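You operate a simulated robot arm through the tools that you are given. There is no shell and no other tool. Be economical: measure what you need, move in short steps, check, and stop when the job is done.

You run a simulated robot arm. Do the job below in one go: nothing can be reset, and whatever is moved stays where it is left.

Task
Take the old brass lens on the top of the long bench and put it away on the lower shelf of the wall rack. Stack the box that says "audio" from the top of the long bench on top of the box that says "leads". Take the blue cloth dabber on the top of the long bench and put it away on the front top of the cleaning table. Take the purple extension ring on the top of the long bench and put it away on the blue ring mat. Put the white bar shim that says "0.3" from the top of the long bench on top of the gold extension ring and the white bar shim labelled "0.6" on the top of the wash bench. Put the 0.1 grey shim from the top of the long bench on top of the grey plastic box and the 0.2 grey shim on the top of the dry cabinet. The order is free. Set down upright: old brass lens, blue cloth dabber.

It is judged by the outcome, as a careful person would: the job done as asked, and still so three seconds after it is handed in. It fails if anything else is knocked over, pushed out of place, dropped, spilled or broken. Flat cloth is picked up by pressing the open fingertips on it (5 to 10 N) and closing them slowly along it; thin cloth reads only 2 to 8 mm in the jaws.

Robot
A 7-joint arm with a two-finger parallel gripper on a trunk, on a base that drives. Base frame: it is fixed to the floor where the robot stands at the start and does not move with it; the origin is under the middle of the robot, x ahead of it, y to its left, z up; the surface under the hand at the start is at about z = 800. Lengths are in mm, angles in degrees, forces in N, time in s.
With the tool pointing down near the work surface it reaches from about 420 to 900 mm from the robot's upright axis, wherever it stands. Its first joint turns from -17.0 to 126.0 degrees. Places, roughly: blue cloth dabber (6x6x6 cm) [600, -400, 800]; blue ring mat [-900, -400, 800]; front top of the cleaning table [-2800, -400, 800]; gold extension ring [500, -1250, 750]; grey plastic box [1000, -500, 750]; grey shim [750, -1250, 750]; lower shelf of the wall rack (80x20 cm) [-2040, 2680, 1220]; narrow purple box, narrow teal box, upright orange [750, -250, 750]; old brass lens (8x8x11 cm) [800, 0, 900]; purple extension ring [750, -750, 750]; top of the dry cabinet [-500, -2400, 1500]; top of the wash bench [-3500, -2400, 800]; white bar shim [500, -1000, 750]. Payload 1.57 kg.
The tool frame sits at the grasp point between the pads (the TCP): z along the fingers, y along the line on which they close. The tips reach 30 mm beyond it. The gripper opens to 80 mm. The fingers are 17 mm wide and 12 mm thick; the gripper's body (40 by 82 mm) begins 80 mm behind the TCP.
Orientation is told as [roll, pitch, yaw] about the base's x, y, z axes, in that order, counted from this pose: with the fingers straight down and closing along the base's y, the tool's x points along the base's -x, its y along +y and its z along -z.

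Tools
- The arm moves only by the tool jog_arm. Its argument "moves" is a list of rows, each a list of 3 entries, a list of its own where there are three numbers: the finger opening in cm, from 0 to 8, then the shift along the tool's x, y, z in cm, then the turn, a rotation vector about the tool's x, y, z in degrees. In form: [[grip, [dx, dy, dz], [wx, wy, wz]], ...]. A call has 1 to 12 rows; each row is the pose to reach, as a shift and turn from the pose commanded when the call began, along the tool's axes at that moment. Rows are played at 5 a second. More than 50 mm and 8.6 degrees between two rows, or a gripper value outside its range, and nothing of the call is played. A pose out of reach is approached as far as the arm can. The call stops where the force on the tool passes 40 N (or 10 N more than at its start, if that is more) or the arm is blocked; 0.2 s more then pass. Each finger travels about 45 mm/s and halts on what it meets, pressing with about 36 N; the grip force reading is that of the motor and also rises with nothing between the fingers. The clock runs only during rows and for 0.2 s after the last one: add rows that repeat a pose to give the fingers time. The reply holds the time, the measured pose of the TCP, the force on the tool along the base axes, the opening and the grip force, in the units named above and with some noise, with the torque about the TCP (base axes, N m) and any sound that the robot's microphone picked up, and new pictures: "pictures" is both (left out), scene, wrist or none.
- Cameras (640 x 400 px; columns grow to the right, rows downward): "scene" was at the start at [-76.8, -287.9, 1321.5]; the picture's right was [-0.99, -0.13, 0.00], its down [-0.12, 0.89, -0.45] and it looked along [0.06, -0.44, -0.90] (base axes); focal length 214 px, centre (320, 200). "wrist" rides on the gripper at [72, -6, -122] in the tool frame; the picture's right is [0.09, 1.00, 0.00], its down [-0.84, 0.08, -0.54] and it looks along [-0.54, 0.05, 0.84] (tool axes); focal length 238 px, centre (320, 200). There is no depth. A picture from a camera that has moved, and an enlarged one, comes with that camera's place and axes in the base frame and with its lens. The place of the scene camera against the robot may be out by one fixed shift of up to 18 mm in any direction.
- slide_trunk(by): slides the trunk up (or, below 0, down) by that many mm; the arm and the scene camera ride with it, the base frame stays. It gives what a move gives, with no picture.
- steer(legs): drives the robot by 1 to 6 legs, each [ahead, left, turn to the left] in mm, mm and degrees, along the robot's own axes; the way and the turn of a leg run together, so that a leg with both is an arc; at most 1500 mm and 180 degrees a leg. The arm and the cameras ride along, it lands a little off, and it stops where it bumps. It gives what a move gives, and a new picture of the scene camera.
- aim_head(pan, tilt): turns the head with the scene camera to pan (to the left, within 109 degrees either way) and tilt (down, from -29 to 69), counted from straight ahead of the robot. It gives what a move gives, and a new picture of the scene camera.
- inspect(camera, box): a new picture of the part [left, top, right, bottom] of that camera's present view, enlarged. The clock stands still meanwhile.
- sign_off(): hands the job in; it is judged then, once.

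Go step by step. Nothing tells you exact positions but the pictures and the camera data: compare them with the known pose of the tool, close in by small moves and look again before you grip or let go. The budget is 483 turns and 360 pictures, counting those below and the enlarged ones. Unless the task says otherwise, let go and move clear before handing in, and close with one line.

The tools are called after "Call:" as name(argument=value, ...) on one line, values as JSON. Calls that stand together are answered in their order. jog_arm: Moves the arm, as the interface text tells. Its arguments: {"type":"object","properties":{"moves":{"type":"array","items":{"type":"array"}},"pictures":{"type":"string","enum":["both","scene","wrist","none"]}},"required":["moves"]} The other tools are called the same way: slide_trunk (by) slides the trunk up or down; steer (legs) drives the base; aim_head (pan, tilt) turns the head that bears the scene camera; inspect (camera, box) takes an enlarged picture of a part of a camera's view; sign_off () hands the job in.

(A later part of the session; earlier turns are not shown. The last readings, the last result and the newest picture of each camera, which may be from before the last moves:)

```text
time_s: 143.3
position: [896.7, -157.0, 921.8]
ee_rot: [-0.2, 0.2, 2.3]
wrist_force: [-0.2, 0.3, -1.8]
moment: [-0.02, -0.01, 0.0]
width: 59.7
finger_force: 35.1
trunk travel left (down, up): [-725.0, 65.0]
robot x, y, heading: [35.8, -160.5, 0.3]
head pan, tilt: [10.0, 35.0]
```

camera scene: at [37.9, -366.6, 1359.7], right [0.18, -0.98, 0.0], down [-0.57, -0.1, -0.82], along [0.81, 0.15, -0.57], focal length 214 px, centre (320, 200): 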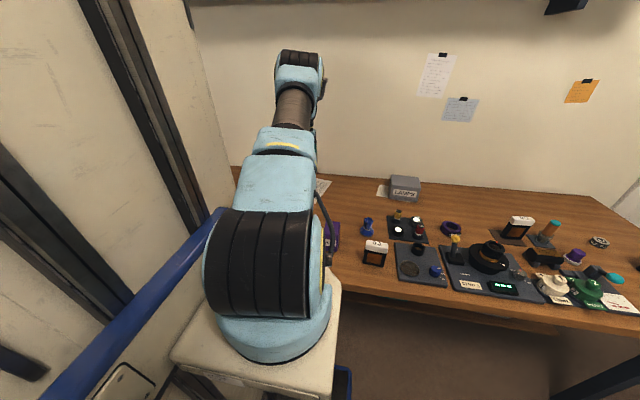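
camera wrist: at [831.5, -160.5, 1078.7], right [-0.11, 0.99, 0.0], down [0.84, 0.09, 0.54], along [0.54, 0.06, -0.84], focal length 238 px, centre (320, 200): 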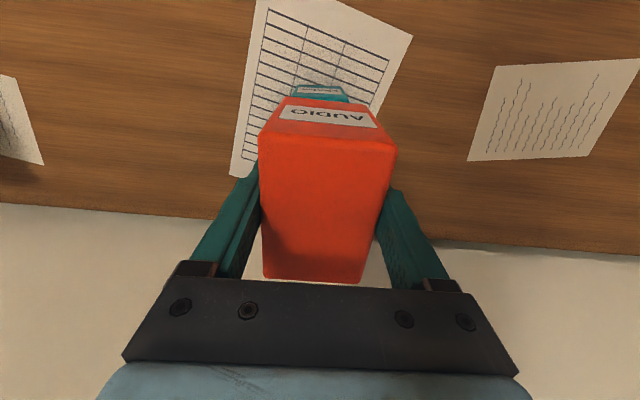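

The force dropped suddenly, so something shifted. Let me look.

Call:
jog_arm(moves=[[5, [0, 0, 0], [0, 0, 0]]], pictures="both")

Call:
inspect(camera="wrist", box=[240, 60, 400, 160])

```text
time_s: 143.7
position: [897.6, -158.5, 925.2]
ee_rot: [-0.1, -0.1, 2.2]
wrist_force: [0.2, -0.2, -1.1]
moment: [0.0, -0.02, 0.0]
width: 59.7
finger_force: 35.5
trunk travel left (down, up): [-725.0, 65.0]
robot x, y, heading: [36.7, -153.0, 0.3]
head pan, tilt: [10.0, 35.0]
camera scene: at [37.9, -366.5, 1359.7], right [0.18, -0.98, 0.0], down [-0.56, -0.1, -0.82], along [0.81, 0.15, -0.57], focal length 214 px, centre (320, 200)
camera wrist: at [827.3, -167.1, 1045.1], right [-0.13, 0.99, 0.0], down [0.83, 0.11, 0.54], along [0.54, 0.07, -0.84], focal length 238 px, centre (320, 200)
```

scene: 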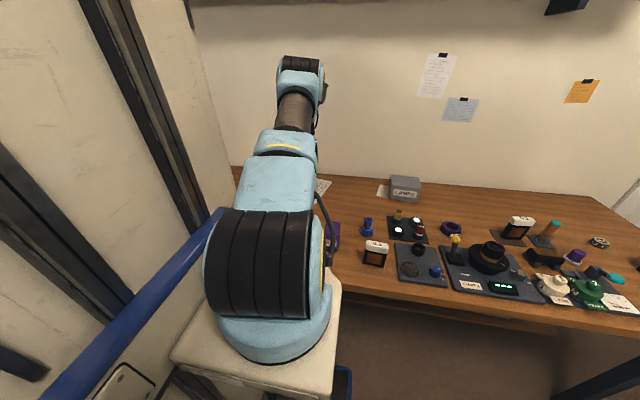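
wrist: 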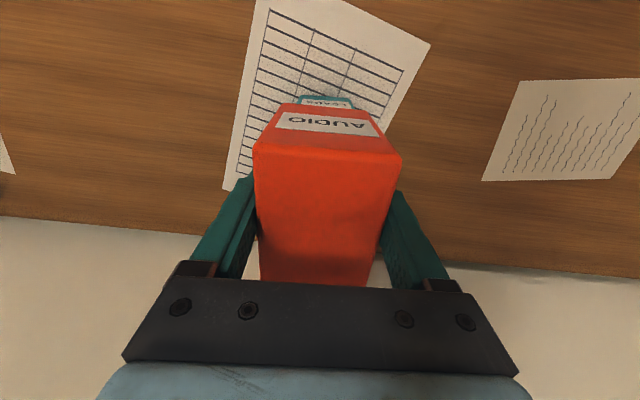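

```text
4.00 times, centred on (320, 110) of wrist
camera zoom: at [827.3, -167.1, 1045.1], right [-0.13, 0.99, 0.0], down [0.83, 0.11, 0.54], along [0.54, 0.07, -0.84], focal length 953 px, centre (320, 560)
```

zoom: 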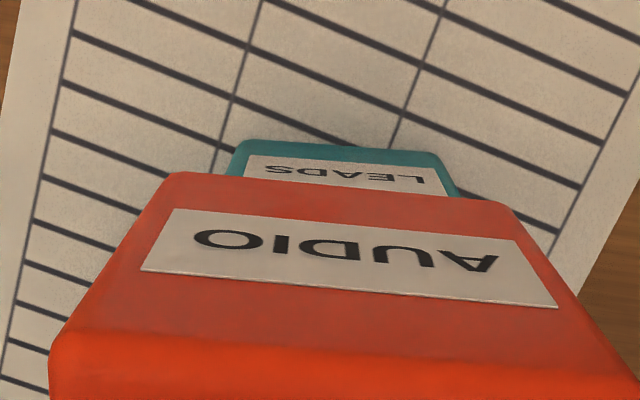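

AUDIO only slid slightly in the grip and LEADS hasn't moved. I'll lower gently to light contact.

Call:
jog_arm(moves=[[5, [0, 0, 0.05], [0, 0, 0]], [5, [0, 0, 0.1], [0, 0, 0]]], pictures="none")

Call:
jog_arm(moves=[[5, [0, 0, 0.05], [0, 0, 0]], [5, [0, 0, 0.1], [0, 0, 0]]], pictures="none")

```text
time_s: 144.3
position: [898.3, -157.5, 924.4]
ee_rot: [0.0, 0.0, 2.3]
wrist_force: [0.2, 0.2, -1.8]
moment: [0.0, 0.0, 0.01]
width: 59.9
finger_force: 35.9
trunk travel left (down, up): [-725.0, 65.0]
robot x, y, heading: [31.6, -155.0, 0.3]
head pan, tilt: [10.0, 35.0]
```

```text
time_s: 144.9
position: [898.4, -158.1, 923.5]
ee_rot: [-0.1, 0.1, 2.3]
wrist_force: [0.0, -0.1, -1.3]
moment: [-0.02, 0.04, -0.01]
width: 59.7
finger_force: 36.2
trunk travel left (down, up): [-725.0, 65.0]
robot x, y, heading: [37.6, -157.7, 0.4]
head pan, tilt: [10.0, 35.0]
```

Call:
jog_arm(moves=[[5, [0, 0, 0.1], [0, 0, 0]], [5, [0, 0, 0.2], [0, 0, 0]]], pictures="none")

Call:
jog_arm(moves=[[5, [0, 0, 0.1], [0, 0, 0]], [5, [0, 0, 0.2], [0, 0, 0]]], pictures="none")

```text
time_s: 145.5
position: [897.1, -157.9, 923.4]
ee_rot: [-0.1, -0.1, 2.3]
wrist_force: [-3.4, -0.1, 9.7]
moment: [0.1, 0.51, 0.06]
width: 59.9
finger_force: 35.8
trunk travel left (down, up): [-725.0, 65.0]
robot x, y, heading: [34.0, -153.6, 0.3]
head pan, tilt: [10.0, 35.0]
```

```text
time_s: 146.1
position: [898.0, -156.5, 921.8]
ee_rot: [-0.1, -0.3, 2.3]
wrist_force: [-1.4, 0.0, 26.3]
moment: [0.15, 0.7, -0.01]
width: 59.8
finger_force: 35.8
trunk travel left (down, up): [-725.0, 65.0]
robot x, y, heading: [33.4, -154.1, 0.1]
head pan, tilt: [10.0, 35.0]
```

Call:
jog_arm(moves=[[5, [0, 0, -0.2], [0, 0, 0]], [6.6, [0, 0, -0.2], [0, 0, 0]], [7.4, [0, 0, -0.2], [0, 0, 0]], [8, [0, 0, -0.2], [0, 0, 0]], [8, [0, 0, -0.2], [0, 0, 0]]], pictures="wrist")

```text
time_s: 147.3
position: [897.3, -158.5, 920.7]
ee_rot: [-0.1, 0.0, 2.3]
wrist_force: [0.2, -0.2, 0.8]
moment: [-0.02, 0.0, -0.01]
width: 80.1
finger_force: 0.0
trunk travel left (down, up): [-725.0, 65.0]
robot x, y, heading: [31.2, -157.7, 0.4]
head pan, tilt: [10.0, 35.0]
camera wrist: at [826.9, -166.6, 1041.1], right [-0.13, 0.99, 0.0], down [0.83, 0.11, 0.54], along [0.54, 0.07, -0.84], focal length 238 px, centre (320, 200)
```

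wrist: 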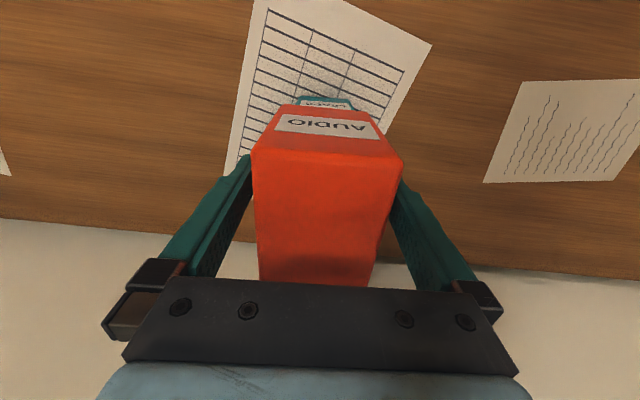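

Released. I'll retreat straight up and check the stack.

Call:
jog_arm(moves=[[8, [0, 0, -2], [0, 0, 0]], [8, [0, 0, -6], [0, 0, 0]], [8, [0, 0, -10.5], [0, 0, 0]], [8, [4, 0, -12], [0, 0, 0]], [8, [8, 0, -13], [0, 0, 0]], [8, [12, 0, -13], [0, 0, 0]]], pictures="wrist")

Call:
inspect(camera="wrist", box=[240, 60, 440, 185])

```text
time_s: 148.7
position: [776.7, -162.6, 1051.8]
ee_rot: [0.0, -0.1, 2.3]
wrist_force: [0.5, 0.5, -0.8]
moment: [-0.02, 0.06, 0.04]
width: 80.1
finger_force: 0.1
trunk travel left (down, up): [-725.0, 65.0]
robot x, y, heading: [34.3, -156.3, 0.5]
head pan, tilt: [10.0, 35.0]
camera wrist: at [705.7, -171.8, 1172.1], right [-0.13, 0.99, 0.0], down [0.83, 0.11, 0.54], along [0.54, 0.07, -0.84], focal length 238 px, centre (320, 200)
```

wrist: 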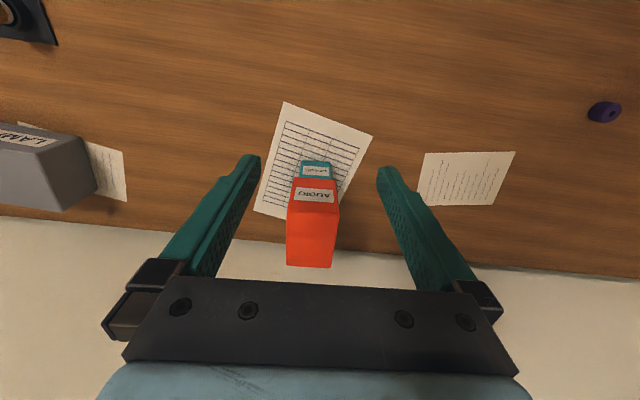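

```text
3.20 times, centred on (340, 122) of wrist
camera zoom: at [705.7, -171.8, 1172.1], right [-0.13, 0.99, 0.0], down [0.83, 0.11, 0.54], along [0.54, 0.07, -0.84], focal length 763 px, centre (256, 448)
```

zoom: 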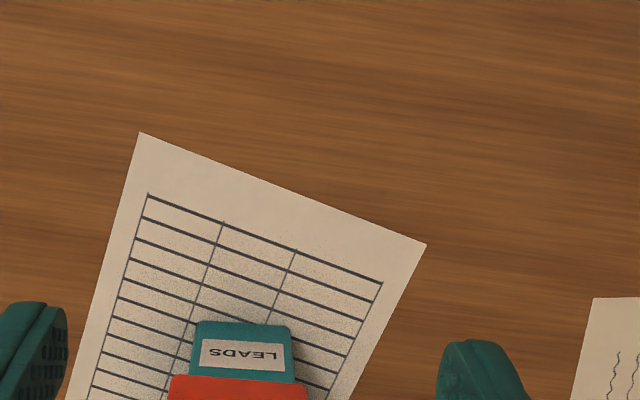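

The stack is good. Next I'll back off slightly and move along the bench to survey the shims.

Call:
jog_arm(moves=[[8, [2.5, 0, -3], [0, 0, 0]], [8, [5, 0, -6], [0, 0, 0]], [8, [7.5, 0, -9], [0, 0, 0]], [8, [10, 0, -12], [0, 0, 0]], [8, [12, 0, -15], [0, 0, 0]]], pictures="none")

Call:
aim_head(pan=-10, tilt=45)

Call:
steer(legs=[[-40, 0, 0], [0, -650, 0]])

Call:
inspect(camera="wrist", box=[0, 0, 640, 400])

```text
time_s: 149.9
position: [658.0, -166.2, 1201.3]
ee_rot: [-0.1, 0.1, 2.3]
wrist_force: [0.3, 0.4, -0.2]
moment: [-0.01, 0.05, 0.0]
width: 80.0
finger_force: 0.1
trunk travel left (down, up): [-725.0, 65.0]
robot x, y, heading: [35.3, -155.3, 0.2]
head pan, tilt: [10.0, 35.0]
```

```text
time_s: 150.8
position: [658.9, -166.9, 1201.6]
ee_rot: [-0.1, 0.0, 2.3]
wrist_force: [0.4, -0.1, 0.7]
moment: [0.0, 0.02, 0.0]
width: 80.0
finger_force: 0.1
trunk travel left (down, up): [-725.0, 65.0]
robot x, y, heading: [31.1, -154.2, 0.4]
head pan, tilt: [-10.0, 45.0]
camera scene: at [31.4, -395.9, 1345.0], right [-0.17, -0.99, 0.0], down [-0.7, 0.12, -0.71], along [0.7, -0.12, -0.71], focal length 214 px, centre (320, 200)
```

scene: 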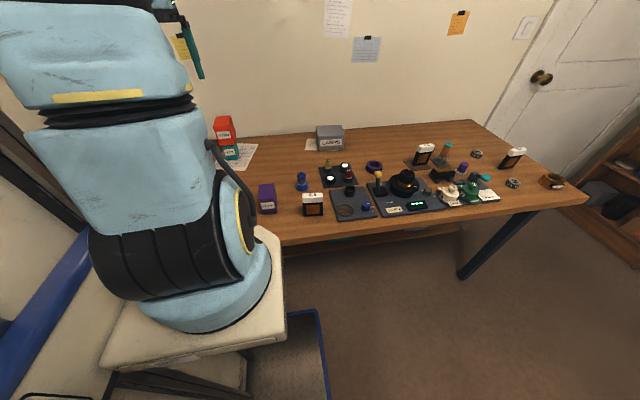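

```text
time_s: 154.8
position: [621.2, -808.8, 1200.6]
ee_rot: [-0.1, 0.0, 2.2]
wrist_force: [-0.3, -0.5, 0.2]
moment: [0.01, 0.0, 0.01]
width: 80.1
finger_force: 0.1
trunk travel left (down, up): [-725.0, 65.0]
robot x, y, heading: [-5.6, -792.8, 0.1]
head pan, tilt: [-10.0, 45.0]
camera scene: at [-6.2, -1037.6, 1345.0], right [-0.17, -0.99, 0.0], down [-0.7, 0.12, -0.71], along [0.7, -0.12, -0.71], focal length 214 px, centre (320, 200)
```

scene: 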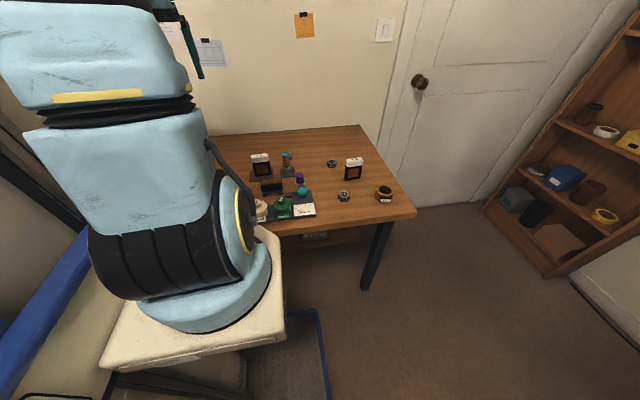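

```text
1.00 times, centred on (320, 200) of wrist (not enlarged: the box is as wide or as high as the picture)
camera zoom: at [550.4, -818.1, 1322.0], right [-0.13, 0.99, 0.0], down [0.83, 0.11, 0.54], along [0.54, 0.07, -0.84], focal length 238 px, centre (320, 200)
```

zoom: 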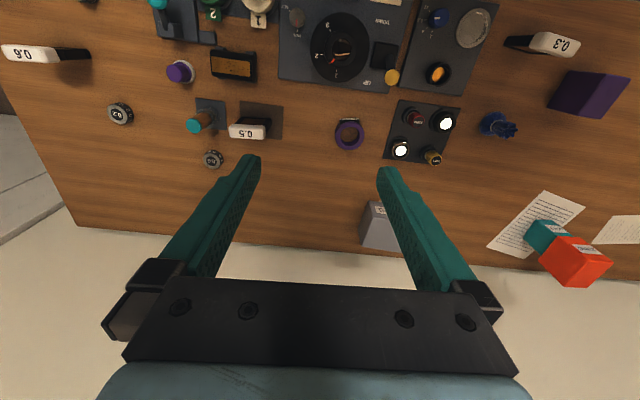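

Call:
inspect(camera="wrist", box=[80, 70, 320, 220])

Call:
inspect(camera="wrist", box=[0, 0, 160, 100])

Call:
inspect(camera="wrist", box=[460, 0, 620, 100])

Call:
inspect(camera="scene", box=[230, 130, 430, 255])

```text
2.67 times, centred on (200, 145) of wrist
camera zoom: at [550.4, -818.1, 1322.0], right [-0.13, 0.99, 0.0], down [0.83, 0.11, 0.54], along [0.54, 0.07, -0.84], focal length 636 px, centre (640, 347)
```

zoom: 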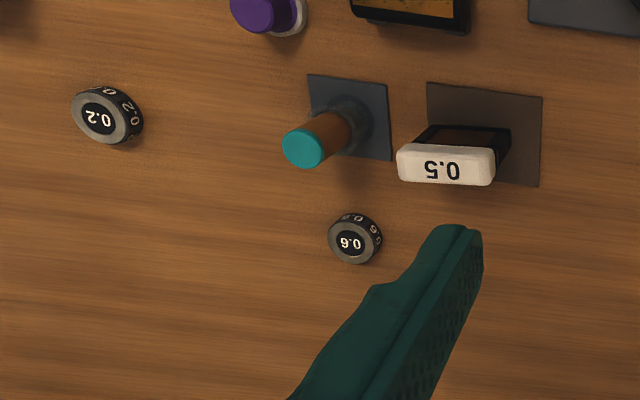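

```text
4.00 times, centred on (80, 50) of wrist
camera zoom: at [550.4, -818.1, 1322.0], right [-0.13, 0.99, 0.0], down [0.83, 0.11, 0.54], along [0.54, 0.07, -0.84], focal length 953 px, centre (1280, 800)
```

zoom: 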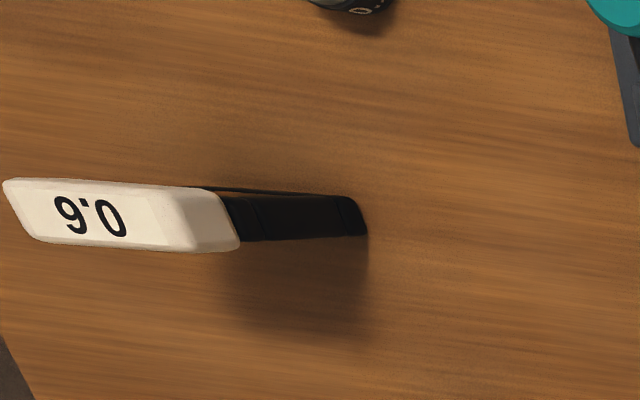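

```text
4.00 times, centred on (540, 50) of wrist
camera zoom: at [550.4, -818.1, 1322.0], right [-0.13, 0.99, 0.0], down [0.83, 0.11, 0.54], along [0.54, 0.07, -0.84], focal length 953 px, centre (-560, 800)
```

zoom: 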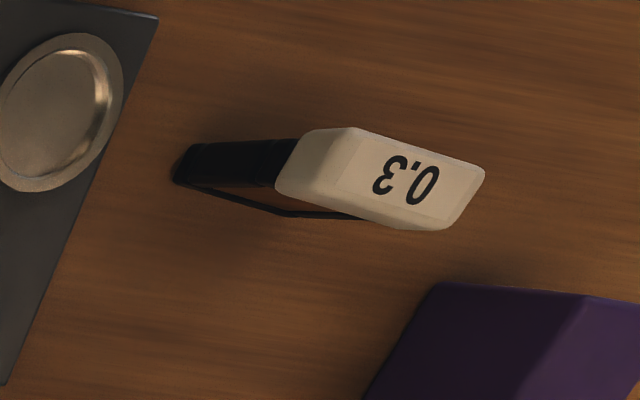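

```text
3.20 times, centred on (330, 192) of scene
camera zoom: at [-6.2, -1037.6, 1345.0], right [-0.17, -0.99, 0.0], down [-0.7, 0.12, -0.71], along [0.7, -0.12, -0.71], focal length 686 px, centre (288, 224)
```

zoom: 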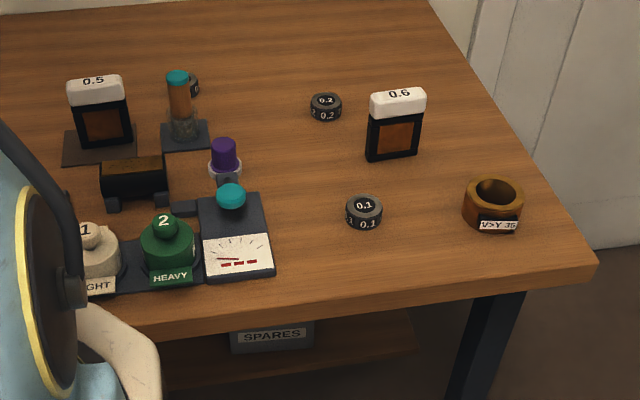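

Call:
inspect(camera="scene", box=[330, 145, 410, 195])

Call:
inspect(camera="scene", box=[370, 175, 418, 205])

```text
8.00 times, centred on (370, 170) of scene
camera zoom: at [-6.2, -1037.6, 1345.0], right [-0.17, -0.99, 0.0], down [-0.7, 0.12, -0.71], along [0.7, -0.12, -0.71], focal length 1716 px, centre (-80, 440)
```

zoom: 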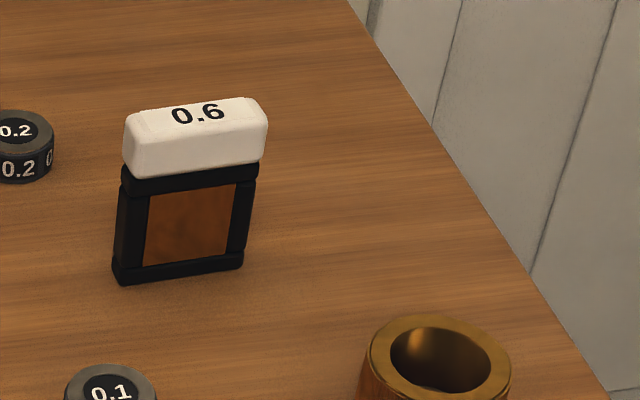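

```text
13.33 times, centred on (394, 190) of scene
camera zoom: at [-6.2, -1037.6, 1345.0], right [-0.17, -0.99, 0.0], down [-0.7, 0.12, -0.71], along [0.7, -0.12, -0.71], focal length 2860 px, centre (-667, 333)
```

zoom: 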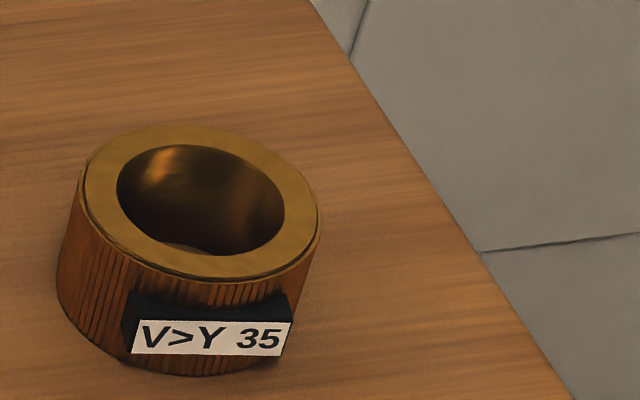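

The bars are white blocks on black frames. The gold ring is at about (497, -1387). I'll start with the 0.3 bar near (500, -480).

Call:
jog_arm(moves=[[8, [1.2, 3.7, 0], [0, 0, 0]], [8, [2.4, 7.4, 0], [0, 0, 0]], [8, [3.6, 11.1, 0], [0, 0, 0]], [8, [4.8, 14.8, 0], [0, 0, 0]], [8, [6, 18.5, 2], [0, 0, 0]], [8, [7.2, 22.2, 4], [0, 0, 0]], [8, [8.4, 25.9, 6], [0, 0, 0]], [8, [9.6, 29.6, 8], [0, 0, 0]], [8, [10.8, 33.3, 10], [0, 0, 0]], [8, [10.8, 33.3, 12], [0, 0, 0]], [8, [10.8, 33.3, 12], [0, 0, 0]]], pictures="wrist")

Call:
inspect(camera="wrist", box=[240, 50, 400, 150])

```text
time_s: 157.2
position: [499.2, -478.2, 1080.4]
ee_rot: [-0.1, 0.0, 2.2]
wrist_force: [0.9, 0.1, -0.2]
moment: [0.01, -0.02, -0.02]
width: 79.8
finger_force: 0.0
trunk travel left (down, up): [-725.0, 65.0]
robot x, y, heading: [-3.9, -797.7, 0.1]
head pan, tilt: [-10.0, 45.0]
camera wrist: at [429.0, -487.6, 1199.6], right [-0.13, 0.99, 0.0], down [0.83, 0.11, 0.54], along [0.54, 0.07, -0.84], focal length 238 px, centre (320, 200)
```

wrist: 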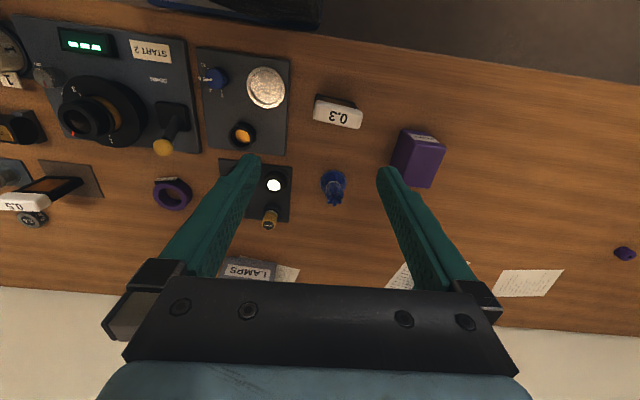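

```text
4.00 times, centred on (320, 100) of wrist
camera zoom: at [429.0, -487.6, 1199.6], right [-0.13, 0.99, 0.0], down [0.83, 0.11, 0.54], along [0.54, 0.07, -0.84], focal length 953 px, centre (320, 600)
```

zoom: 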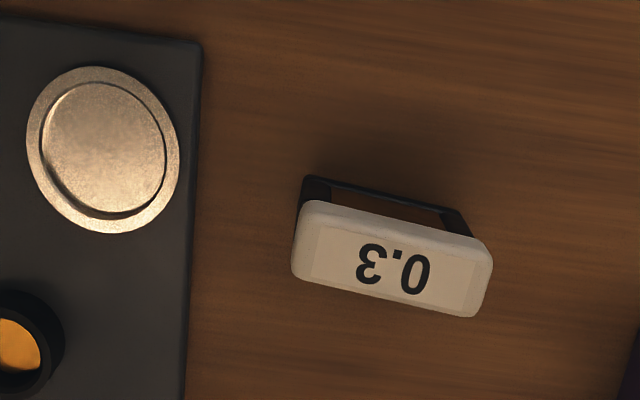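

Call:
jog_arm(moves=[[8, [0, 0.5, 0], [0, 0, -8]], [8, [0, 1, 0], [0, 0, -16]], [8, [0, 1.5, 0], [0, 0, -24]], [8, [0, 2.2, 0], [0, 0, -32]], [8, [-0.3, 2.2, 0], [0, 0, -40]], [8, [-0.3, 2.2, 0], [0, 0, -48]], [8, [-0.3, 2.2, 0], [0, 0, -56]], [8, [-0.3, 2.2, 0], [0, 0, -64]], [8, [-0.3, 2.2, 0], [0, 0, -72]], [8, [-0.3, 2.2, 0], [0, 0, -80]], [8, [-0.3, 2.2, 0], [0, 0, -83]], [8, [-0.3, 2.2, 0], [0, 0, -83]]], pictures="wrist")

```text
time_s: 159.8
position: [502.4, -458.9, 1080.2]
ee_rot: [0.1, 0.1, 85.2]
wrist_force: [0.2, -0.6, -0.1]
moment: [-0.01, 0.04, 0.01]
width: 80.1
finger_force: 0.0
trunk travel left (down, up): [-725.0, 65.0]
robot x, y, heading: [-1.1, -795.7, 0.1]
head pan, tilt: [-10.0, 45.0]
camera wrist: at [504.1, -530.7, 1201.5], right [-1.0, -0.01, 0.0], down [-0.01, 0.84, 0.54], along [-0.01, 0.54, -0.84], focal length 238 px, centre (320, 200)
```

wrist: 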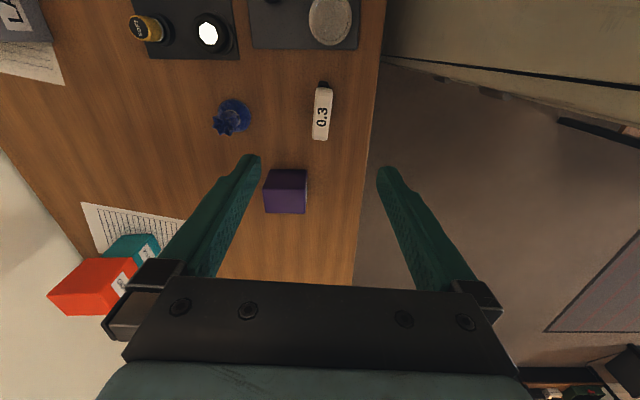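

Call:
jog_arm(moves=[[8, [0, 0, 5], [0, 0, 0]], [8, [0, 0, 10], [0, 0, 0]], [8, [0, 0.2, 14], [0, 0, 0]]], pictures="wrist")

Call:
inspect(camera="wrist", box=[240, 60, 400, 160])

```text
time_s: 160.6
position: [498.7, -459.9, 941.6]
ee_rot: [0.1, 0.1, 85.3]
wrist_force: [0.1, 0.3, 0.5]
moment: [0.01, 0.01, -0.01]
width: 79.7
finger_force: 0.1
trunk travel left (down, up): [-725.0, 65.0]
robot x, y, heading: [-5.3, -800.3, 0.3]
head pan, tilt: [-10.0, 45.0]
camera wrist: at [501.4, -531.7, 1062.6], right [-1.0, -0.01, 0.0], down [-0.01, 0.84, 0.54], along [0.0, 0.54, -0.84], focal length 238 px, centre (320, 200)
```

wrist: 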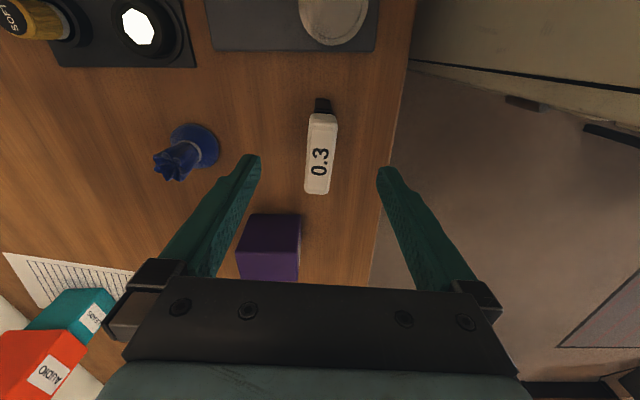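

```text
4.00 times, centred on (320, 110) of wrist
camera zoom: at [501.4, -531.7, 1062.6], right [-1.0, -0.01, 0.0], down [-0.01, 0.84, 0.54], along [0.0, 0.54, -0.84], focal length 953 px, centre (320, 560)
```

zoom: 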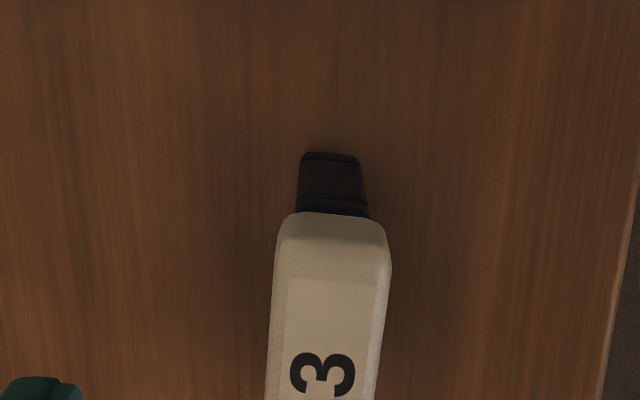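

Call:
jog_arm(moves=[[8, [0, -0.2, 3], [0, 0, 0]], [8, [0, -0.3, 6.2], [0, 0, 0]], [5, [0, -0.3, 6.2], [0, 0, 0]], [3, [0, -0.3, 6.2], [0, 0, 0]], [1, [0, -0.3, 6.2], [0, 0, 0]], [1, [0, -0.3, 6.2], [0, 0, 0]], [1, [0, -0.3, 6.2], [0, 0, 0]]], pictures="wrist")

```text
time_s: 162.2
position: [504.4, -461.0, 879.5]
ee_rot: [0.0, 0.1, 85.2]
wrist_force: [0.9, -0.1, -0.2]
moment: [0.02, -0.01, 0.0]
width: 21.3
finger_force: 25.8
trunk travel left (down, up): [-725.0, 65.0]
robot x, y, heading: [0.2, -794.3, 0.2]
head pan, tilt: [-10.0, 45.0]
camera wrist: at [506.4, -532.3, 1000.5], right [-1.0, -0.01, 0.0], down [-0.01, 0.84, 0.54], along [0.0, 0.54, -0.84], focal length 238 px, centre (320, 200)
```

wrist: 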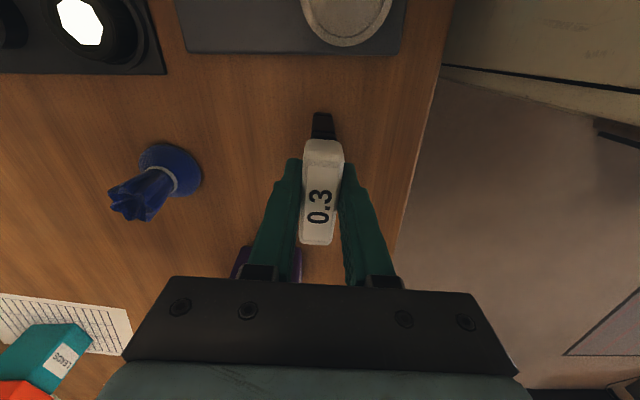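

Gripped at 21 mm. Lifting to see what comes up.

Call:
jog_arm(moves=[[1, [0, 0, -0.5], [0, 0, 0]], [1, [0, 0, -2], [0, 0, 0]], [1, [0, 0, -5], [0, 0, 0]], [1, [0, 0, -10], [0, 0, 0]], [1, [0, 0, -10], [0, 0, 0]]], pictures="wrist")

Call:
aim_head(pan=25, tilt=40)

```text
time_s: 163.4
position: [504.6, -457.9, 978.4]
ee_rot: [-0.1, 0.2, 85.3]
wrist_force: [0.0, -0.2, -0.1]
moment: [-0.01, -0.02, 0.02]
width: 21.1
finger_force: 34.1
trunk travel left (down, up): [-725.0, 65.0]
robot x, y, heading: [-1.6, -796.4, 0.0]
head pan, tilt: [-10.0, 45.0]
camera wrist: at [505.9, -529.1, 1099.0], right [-1.0, -0.01, 0.0], down [-0.01, 0.84, 0.54], along [-0.01, 0.54, -0.84], focal length 238 px, centre (320, 200)
```

wrist: 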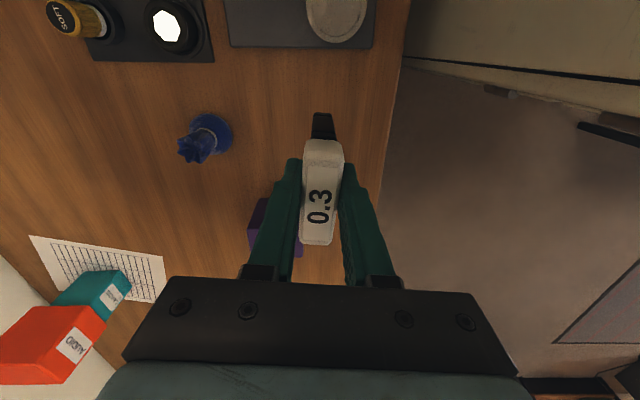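

```text
time_s: 164.4
position: [503.5, -457.0, 977.1]
ee_rot: [0.0, 0.1, 85.2]
wrist_force: [0.5, 0.5, 0.1]
moment: [0.05, 0.0, 0.01]
width: 21.5
finger_force: 34.3
trunk travel left (down, up): [-725.0, 65.0]
robot x, y, heading: [-5.7, -795.9, 0.1]
head pan, tilt: [25.0, 40.0]
camera scene: at [-9.4, -987.6, 1352.2], right [0.43, -0.9, 0.0], down [-0.58, -0.27, -0.77], along [0.69, 0.33, -0.64], focal length 214 px, centre (320, 200)
```

scene: 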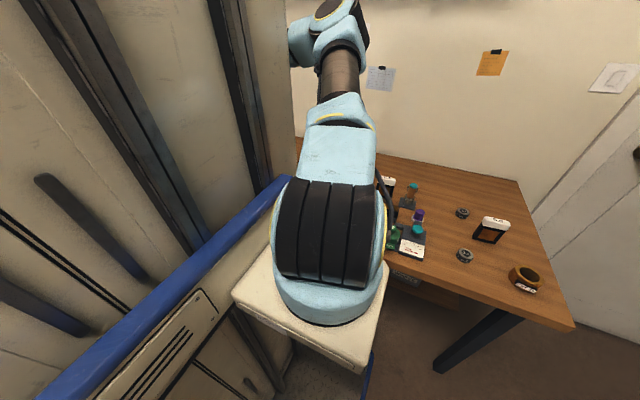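

The whole piece (bar and frame, 85 mm tall) lifts as one. I'll raise it, drive to the end of the bench and look at the gold ring.

Call:
jog_arm(moves=[[1, [0, 0, -4], [0, 0, 0]], [1, [0, 0, -8], [0, 0, 0]], [1, [0, 0, -12], [0, 0, 0]], [1, [4, 0.5, -13], [0, 0, 0]], [1, [8, 0.5, -13], [0, 0, 0]], [1, [12, 0.5, -13], [0, 0, 0]], [1, [16, 0.5, -13], [0, 0, 0]], [1, [20, 0.5, -13], [0, 0, 0]], [1, [24, 0.5, -13], [0, 0, 0]], [1, [24, 0.5, -13], [0, 0, 0]]], pictures="none")

Call:
steer(legs=[[-10, -600, 0]])

Call:
inspect(camera="wrist", box=[0, 0, 640, 400])

```text
time_s: 166.6
position: [478.4, -698.4, 1107.4]
ee_rot: [0.0, 0.2, 85.3]
wrist_force: [0.0, 0.6, -1.3]
moment: [-0.03, -0.05, -0.01]
width: 21.4
finger_force: 34.1
trunk travel left (down, up): [-725.0, 65.0]
robot x, y, heading: [-3.9, -794.9, 0.3]
head pan, tilt: [25.0, 40.0]
```

```text
time_s: 170.1
position: [469.1, -1309.8, 1108.0]
ee_rot: [0.0, 0.2, 84.8]
wrist_force: [-1.4, 0.3, -0.4]
moment: [-0.01, -0.01, 0.0]
width: 21.5
finger_force: 35.1
trunk travel left (down, up): [-725.0, 65.0]
robot x, y, heading: [-11.5, -1406.6, -0.3]
head pan, tilt: [25.0, 40.0]
camera scene: at [-19.5, -1597.0, 1352.2], right [0.42, -0.91, 0.0], down [-0.58, -0.27, -0.77], along [0.69, 0.32, -0.64], focal length 214 px, centre (320, 200)
```

scene: 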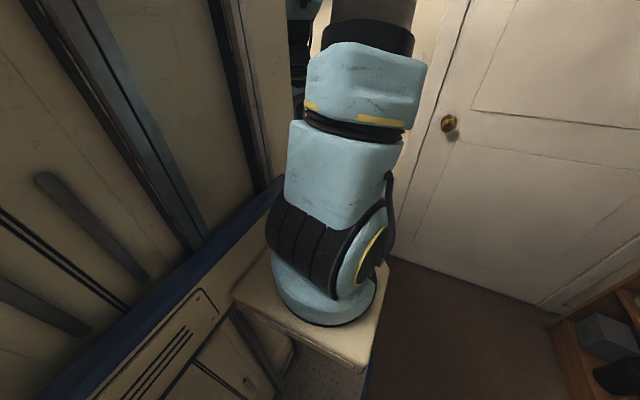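

```text
1.00 times, centred on (320, 200) of wrist (not enlarged: the box is as wide or as high as the picture)
camera zoom: at [470.7, -1382.1, 1228.6], right [-1.0, 0.0, 0.0], down [0.0, 0.84, 0.54], along [0.0, 0.54, -0.84], focal length 238 px, centre (320, 200)
```

zoom: 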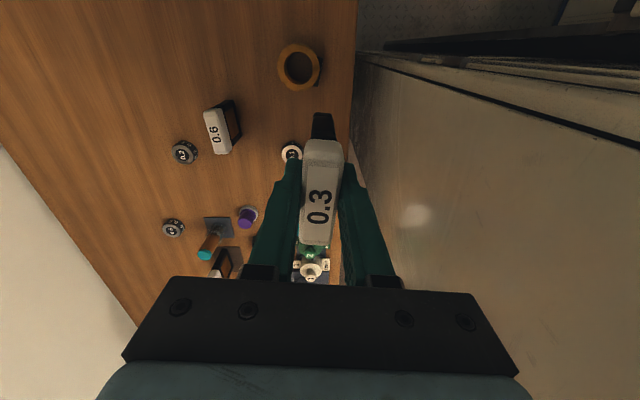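

Call:
inspect(camera="wrist", box=[250, 30, 346, 90])

```text
6.67 times, centred on (298, 60) of wrist
camera zoom: at [470.7, -1382.1, 1228.6], right [-1.0, 0.0, 0.0], down [0.0, 0.84, 0.54], along [0.0, 0.54, -0.84], focal length 1589 px, centre (467, 1133)
```

zoom: 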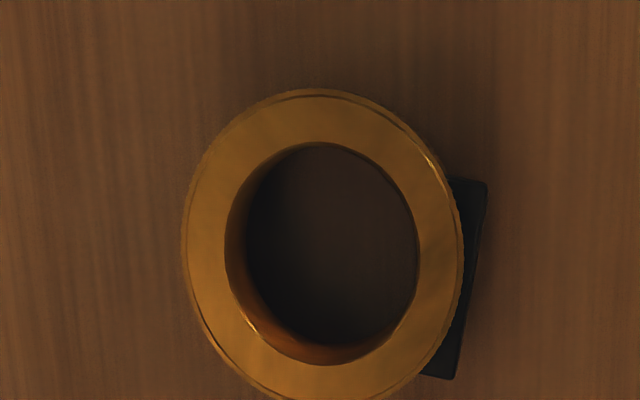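

Gold ring centre is about (502, -1358). Moving above it.

Call:
jog_arm(moves=[[1, [2.2, -1.8, 2], [0, 0, 0]], [1, [4.5, -3.67, 4], [0, 0, 0]], [1, [4.5, -3.67, 8], [0, 0, 0]], [1, [4.5, -3.67, 12], [0, 0, 0]], [1, [4.5, -3.67, 15], [0, 0, 0]], [1, [4.5, -3.67, 15], [0, 0, 0]]], pictures="wrist")

Call:
inspect(camera="wrist", box=[256, 60, 384, 140])

Call:
aim_head(pan=15, tilt=60)

```text
time_s: 171.5
position: [500.8, -1358.2, 957.8]
ee_rot: [0.0, 0.1, 84.9]
wrist_force: [0.6, -0.3, -0.9]
moment: [0.03, 0.02, -0.02]
width: 21.3
finger_force: 35.1
trunk travel left (down, up): [-725.0, 65.0]
robot x, y, heading: [-12.1, -1407.5, -0.2]
head pan, tilt: [25.0, 40.0]
camera wrist: at [502.0, -1429.8, 1079.2], right [-1.0, 0.0, 0.0], down [0.0, 0.84, 0.54], along [0.0, 0.54, -0.84], focal length 238 px, centre (320, 200)
```

wrist: 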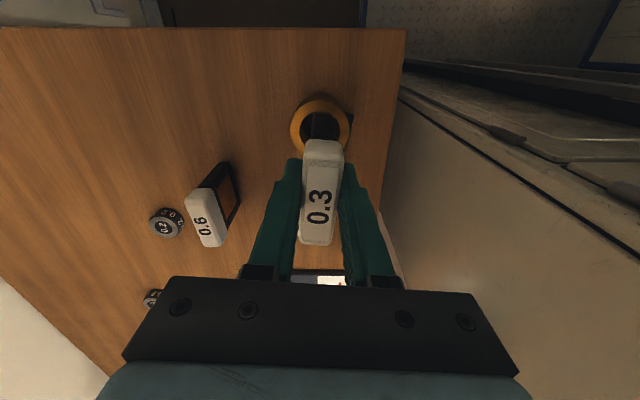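

```text
5.00 times, centred on (320, 100) of wrist
camera zoom: at [502.0, -1429.8, 1079.2], right [-1.0, 0.0, 0.0], down [0.0, 0.84, 0.54], along [0.0, 0.54, -0.84], focal length 1192 px, centre (320, 700)
```

zoom: 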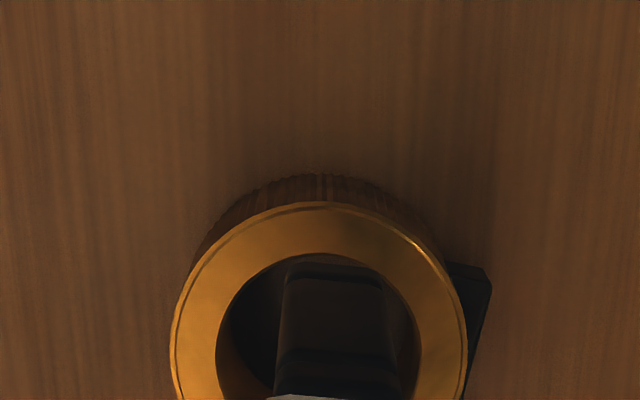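

```text
time_s: 172.3
position: [500.4, -1358.1, 958.7]
ee_rot: [0.0, 0.1, 84.9]
wrist_force: [0.4, 0.1, -0.3]
moment: [0.03, 0.02, 0.0]
width: 21.4
finger_force: 34.0
trunk travel left (down, up): [-725.0, 65.0]
robot x, y, heading: [-12.1, -1408.1, -0.1]
head pan, tilt: [15.0, 60.0]
camera scene: at [-32.1, -1615.6, 1325.5], right [0.26, -0.97, 0.0], down [-0.84, -0.22, -0.5], along [0.48, 0.13, -0.87], focal length 214 px, centre (320, 200)
```

scene: 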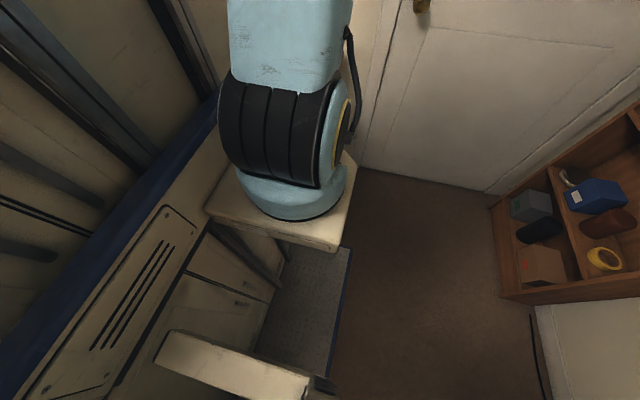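

Call:
jog_arm(moves=[[1, [0, -0.2, 1.5], [0, 0, 0]], [1, [0, -0.2, 3], [0, 0, 0]], [1, [0, -0.2, 3.6], [0, 0, 0]], [1, [0, -0.2, 3.6], [0, 0, 0]]], pictures="wrist")

Call:
inspect(camera="wrist", box=[256, 80, 384, 160])

```text
time_s: 173.3
position: [505.0, -1359.2, 921.8]
ee_rot: [0.1, 0.1, 84.8]
wrist_force: [1.0, -0.3, -1.0]
moment: [-0.01, 0.01, 0.0]
width: 21.0
finger_force: 34.6
trunk travel left (down, up): [-725.0, 65.0]
robot x, y, heading: [-12.8, -1407.5, -0.2]
head pan, tilt: [15.0, 60.0]
camera wrist: at [505.2, -1430.5, 1043.1], right [-1.0, 0.0, 0.0], down [0.0, 0.84, 0.54], along [0.0, 0.54, -0.84], focal length 238 px, centre (320, 200)
```

wrist: 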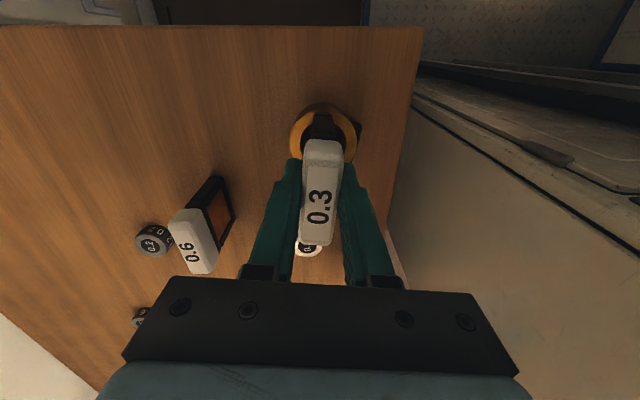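

```text
5.00 times, centred on (320, 120) of wrist
camera zoom: at [505.2, -1430.5, 1043.1], right [-1.0, 0.0, 0.0], down [0.0, 0.84, 0.54], along [0.0, 0.54, -0.84], focal length 1192 px, centre (320, 600)
```

zoom: 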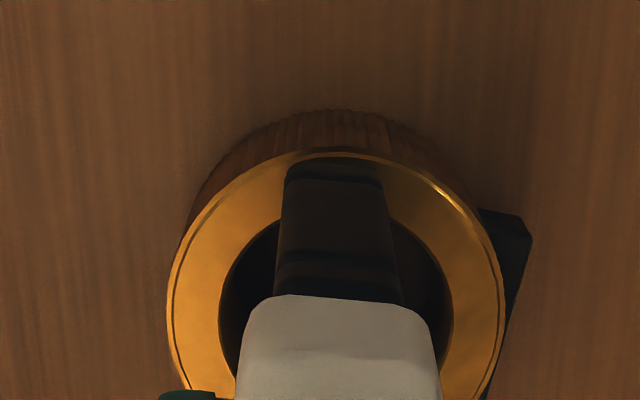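

Alignment looks right. Lowering slowly.

Call:
jog_arm(moves=[[1, [0, 0, 0.1], [0, 0, 0]], [1, [0, 0, 0.2], [0, 0, 0]], [1, [0, 0, 0.3], [0, 0, 0]]], pictures="none")

Call:
jog_arm(moves=[[1, [0, 0, 0.1], [0, 0, 0]], [1, [0, 0, 0.2], [0, 0, 0]]], pictures="none")

```text
time_s: 174.1
position: [504.0, -1360.0, 918.5]
ee_rot: [0.1, 0.0, 84.9]
wrist_force: [0.3, 0.3, -0.5]
moment: [0.01, -0.01, 0.0]
width: 21.4
finger_force: 34.4
trunk travel left (down, up): [-725.0, 65.0]
robot x, y, heading: [-12.7, -1407.7, -0.0]
head pan, tilt: [15.0, 60.0]
```

```text
time_s: 174.7
position: [504.0, -1359.0, 917.7]
ee_rot: [0.0, 0.1, 84.9]
wrist_force: [0.4, -0.6, -0.2]
moment: [0.01, 0.0, 0.0]
width: 20.9
finger_force: 34.0
trunk travel left (down, up): [-725.0, 65.0]
robot x, y, heading: [-13.6, -1407.4, -0.1]
head pan, tilt: [15.0, 60.0]
```

Call:
jog_arm(moves=[[1, [0, 0, 0.1], [0, 0, 0]], [1, [0, 0, 0.2], [0, 0, 0]]], pictures="none")

Call:
jog_arm(moves=[[1, [0, 0, 0.1], [0, 0, 0]], [1, [0, 0, 0.2], [0, 0, 0]]], pictures="none")

Call:
jog_arm(moves=[[1, [0, 0, 0.1], [0, 0, 0]], [1, [0, 0, 0.2], [0, 0, 0]]], pictures="wrist")

```text
time_s: 175.3
position: [503.5, -1360.8, 914.6]
ee_rot: [-0.1, 0.3, 84.9]
wrist_force: [-1.3, 0.5, -0.4]
moment: [-0.01, 0.02, 0.0]
width: 21.3
finger_force: 34.9
trunk travel left (down, up): [-725.0, 65.0]
robot x, y, heading: [-13.1, -1406.5, -0.0]
head pan, tilt: [15.0, 60.0]
```

```text
time_s: 175.9
position: [504.3, -1360.3, 913.6]
ee_rot: [-0.1, 0.0, 85.0]
wrist_force: [-2.0, -1.6, 16.7]
moment: [-0.09, 0.15, 0.03]
width: 21.5
finger_force: 34.3
trunk travel left (down, up): [-725.0, 65.0]
robot x, y, heading: [-8.2, -1408.0, 0.1]
head pan, tilt: [15.0, 60.0]
```

```text
time_s: 176.5
position: [504.2, -1358.7, 912.8]
ee_rot: [-0.1, 0.1, 84.9]
wrist_force: [-0.2, -1.6, 28.9]
moment: [0.08, -0.06, -0.05]
width: 21.5
finger_force: 34.5
trunk travel left (down, up): [-725.0, 65.0]
robot x, y, heading: [-12.6, -1406.7, 0.1]
head pan, tilt: [15.0, 60.0]
camera wrist: at [505.1, -1431.2, 1032.8], right [-1.0, 0.0, 0.0], down [0.0, 0.84, 0.54], along [0.0, 0.54, -0.84], focal length 238 px, centre (320, 200)
```

wrist: 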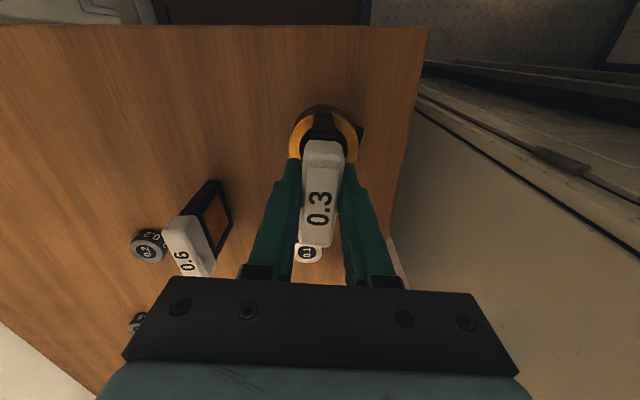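

Call:
jog_arm(moves=[[1, [0, 0, -0.25], [0, 0, 0]], [2.6, [0, 0, -0.25], [0, 0, 0]], [3.5, [0, 0, -0.25], [0, 0, 0]], [5, [0, 0, -0.25], [0, 0, 0]], [5, [0, 0, -2], [0, 0, 0]], [5, [0, 0, -6], [0, 0, 0]], [6, [0, 0, -10], [0, 0, 0]], [8, [0, 0, -14], [0, 0, 0]]], pictures="wrist")

Call:
inspect(camera="wrist", box=[240, 60, 400, 160])

```text
time_s: 178.3
position: [503.3, -1359.6, 1050.2]
ee_rot: [0.0, 0.1, 84.9]
wrist_force: [0.0, 0.1, -0.8]
moment: [0.01, 0.01, 0.0]
width: 80.1
finger_force: 0.0
trunk travel left (down, up): [-725.0, 65.0]
robot x, y, heading: [-11.5, -1407.7, 0.1]
head pan, tilt: [15.0, 60.0]
camera wrist: at [505.1, -1431.2, 1171.8], right [-1.0, 0.0, 0.0], down [0.0, 0.84, 0.54], along [0.0, 0.54, -0.84], focal length 238 px, centre (320, 200)
```

wrist: 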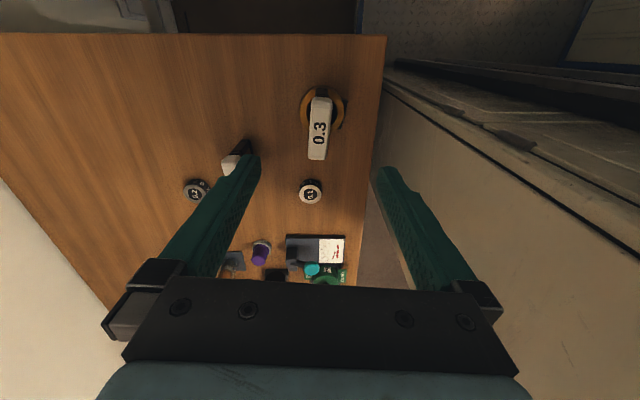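

```text
4.00 times, centred on (320, 110) of wrist
camera zoom: at [505.1, -1431.2, 1171.8], right [-1.0, 0.0, 0.0], down [0.0, 0.84, 0.54], along [0.0, 0.54, -0.84], focal length 953 px, centre (320, 560)
```

zoom: 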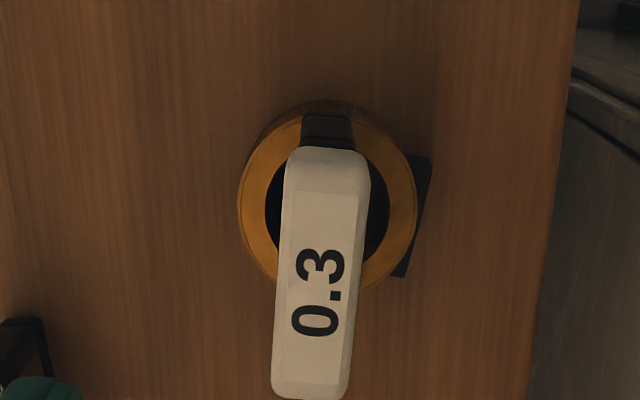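

0.3 is standing on the gold ring. Next is the 0.1 shim, around (522, -1226).

Call:
jog_arm(moves=[[8, [-4, -0.2, 0], [0, 0, 0]], [8, [-8, -0.4, 0], [0, 0, 0]], [8, [-12, -0.7, 2], [0, 0, 0]], [8, [-13.5, -0.7, 6], [0, 0, 0]], [8, [-13.5, -0.7, 10], [0, 0, 0]], [8, [-13.5, -0.7, 10], [0, 0, 0]]], pictures="wrist")

Call:
inspect(camera="wrist", box=[240, 60, 400, 160])

```text
time_s: 179.7
position: [526.4, -1224.5, 950.9]
ee_rot: [0.0, 0.1, 85.0]
wrist_force: [-0.2, -0.2, 0.2]
moment: [0.01, -0.04, -0.02]
width: 79.9
finger_force: 0.1
trunk travel left (down, up): [-725.0, 65.0]
robot x, y, heading: [-11.7, -1404.9, -0.2]
head pan, tilt: [15.0, 60.0]
camera wrist: at [526.8, -1296.1, 1071.5], right [-1.0, 0.0, 0.0], down [0.0, 0.84, 0.54], along [0.0, 0.54, -0.84], focal length 238 px, centre (320, 200)
```

wrist: 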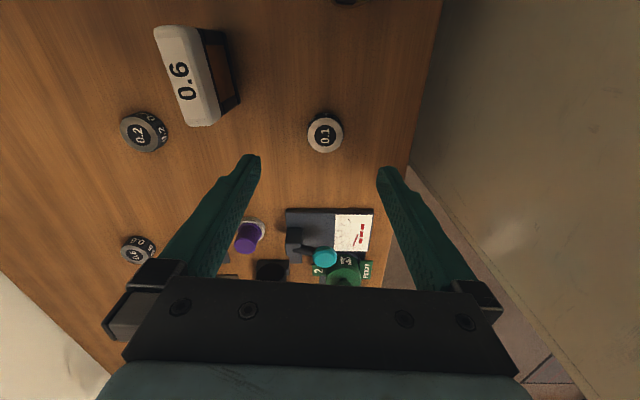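

```text
4.00 times, centred on (320, 110) of wrist
camera zoom: at [526.8, -1296.1, 1071.5], right [-1.0, 0.0, 0.0], down [0.0, 0.84, 0.54], along [0.0, 0.54, -0.84], focal length 953 px, centre (320, 560)
```

zoom: 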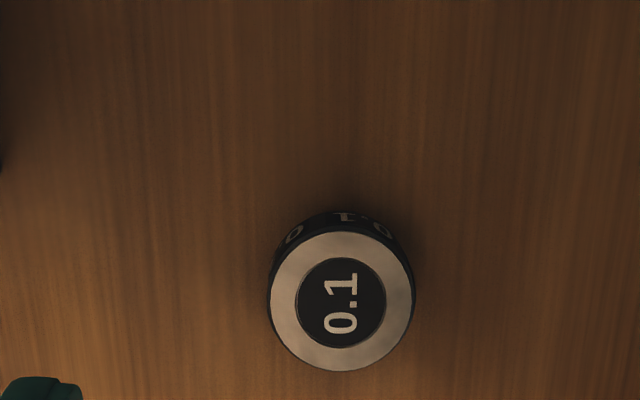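

Call:
jog_arm(moves=[[8, [-0.7, 0.5, 4], [0, 0, 0]], [6, [-0.7, 0.5, 8], [0, 0, 0]], [6, [-0.7, 0.5, 10.5], [0, 0, 0]], [6, [-0.7, 0.5, 10.5], [0, 0, 0]]], pictures="wrist")

```text
time_s: 180.7
position: [519.9, -1219.7, 844.3]
ee_rot: [0.0, 0.2, 84.9]
wrist_force: [-0.4, -0.4, -0.9]
moment: [0.0, -0.04, -0.01]
width: 60.1
finger_force: 0.1
trunk travel left (down, up): [-725.0, 65.0]
robot x, y, heading: [-11.4, -1406.9, -0.1]
head pan, tilt: [15.0, 60.0]
camera wrist: at [521.0, -1291.3, 964.7], right [-1.0, 0.0, 0.0], down [0.0, 0.84, 0.54], along [0.0, 0.54, -0.84], focal length 238 px, centre (320, 200)
```

wrist: 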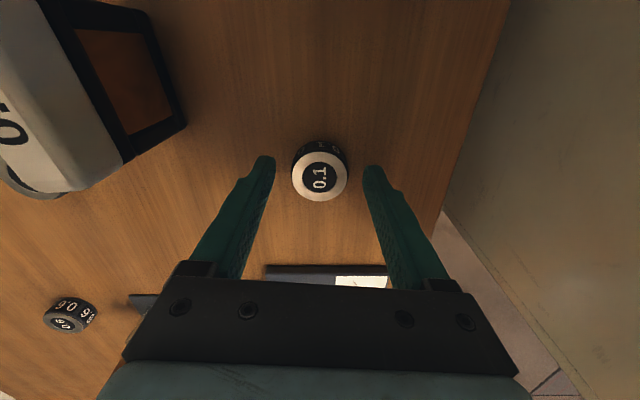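

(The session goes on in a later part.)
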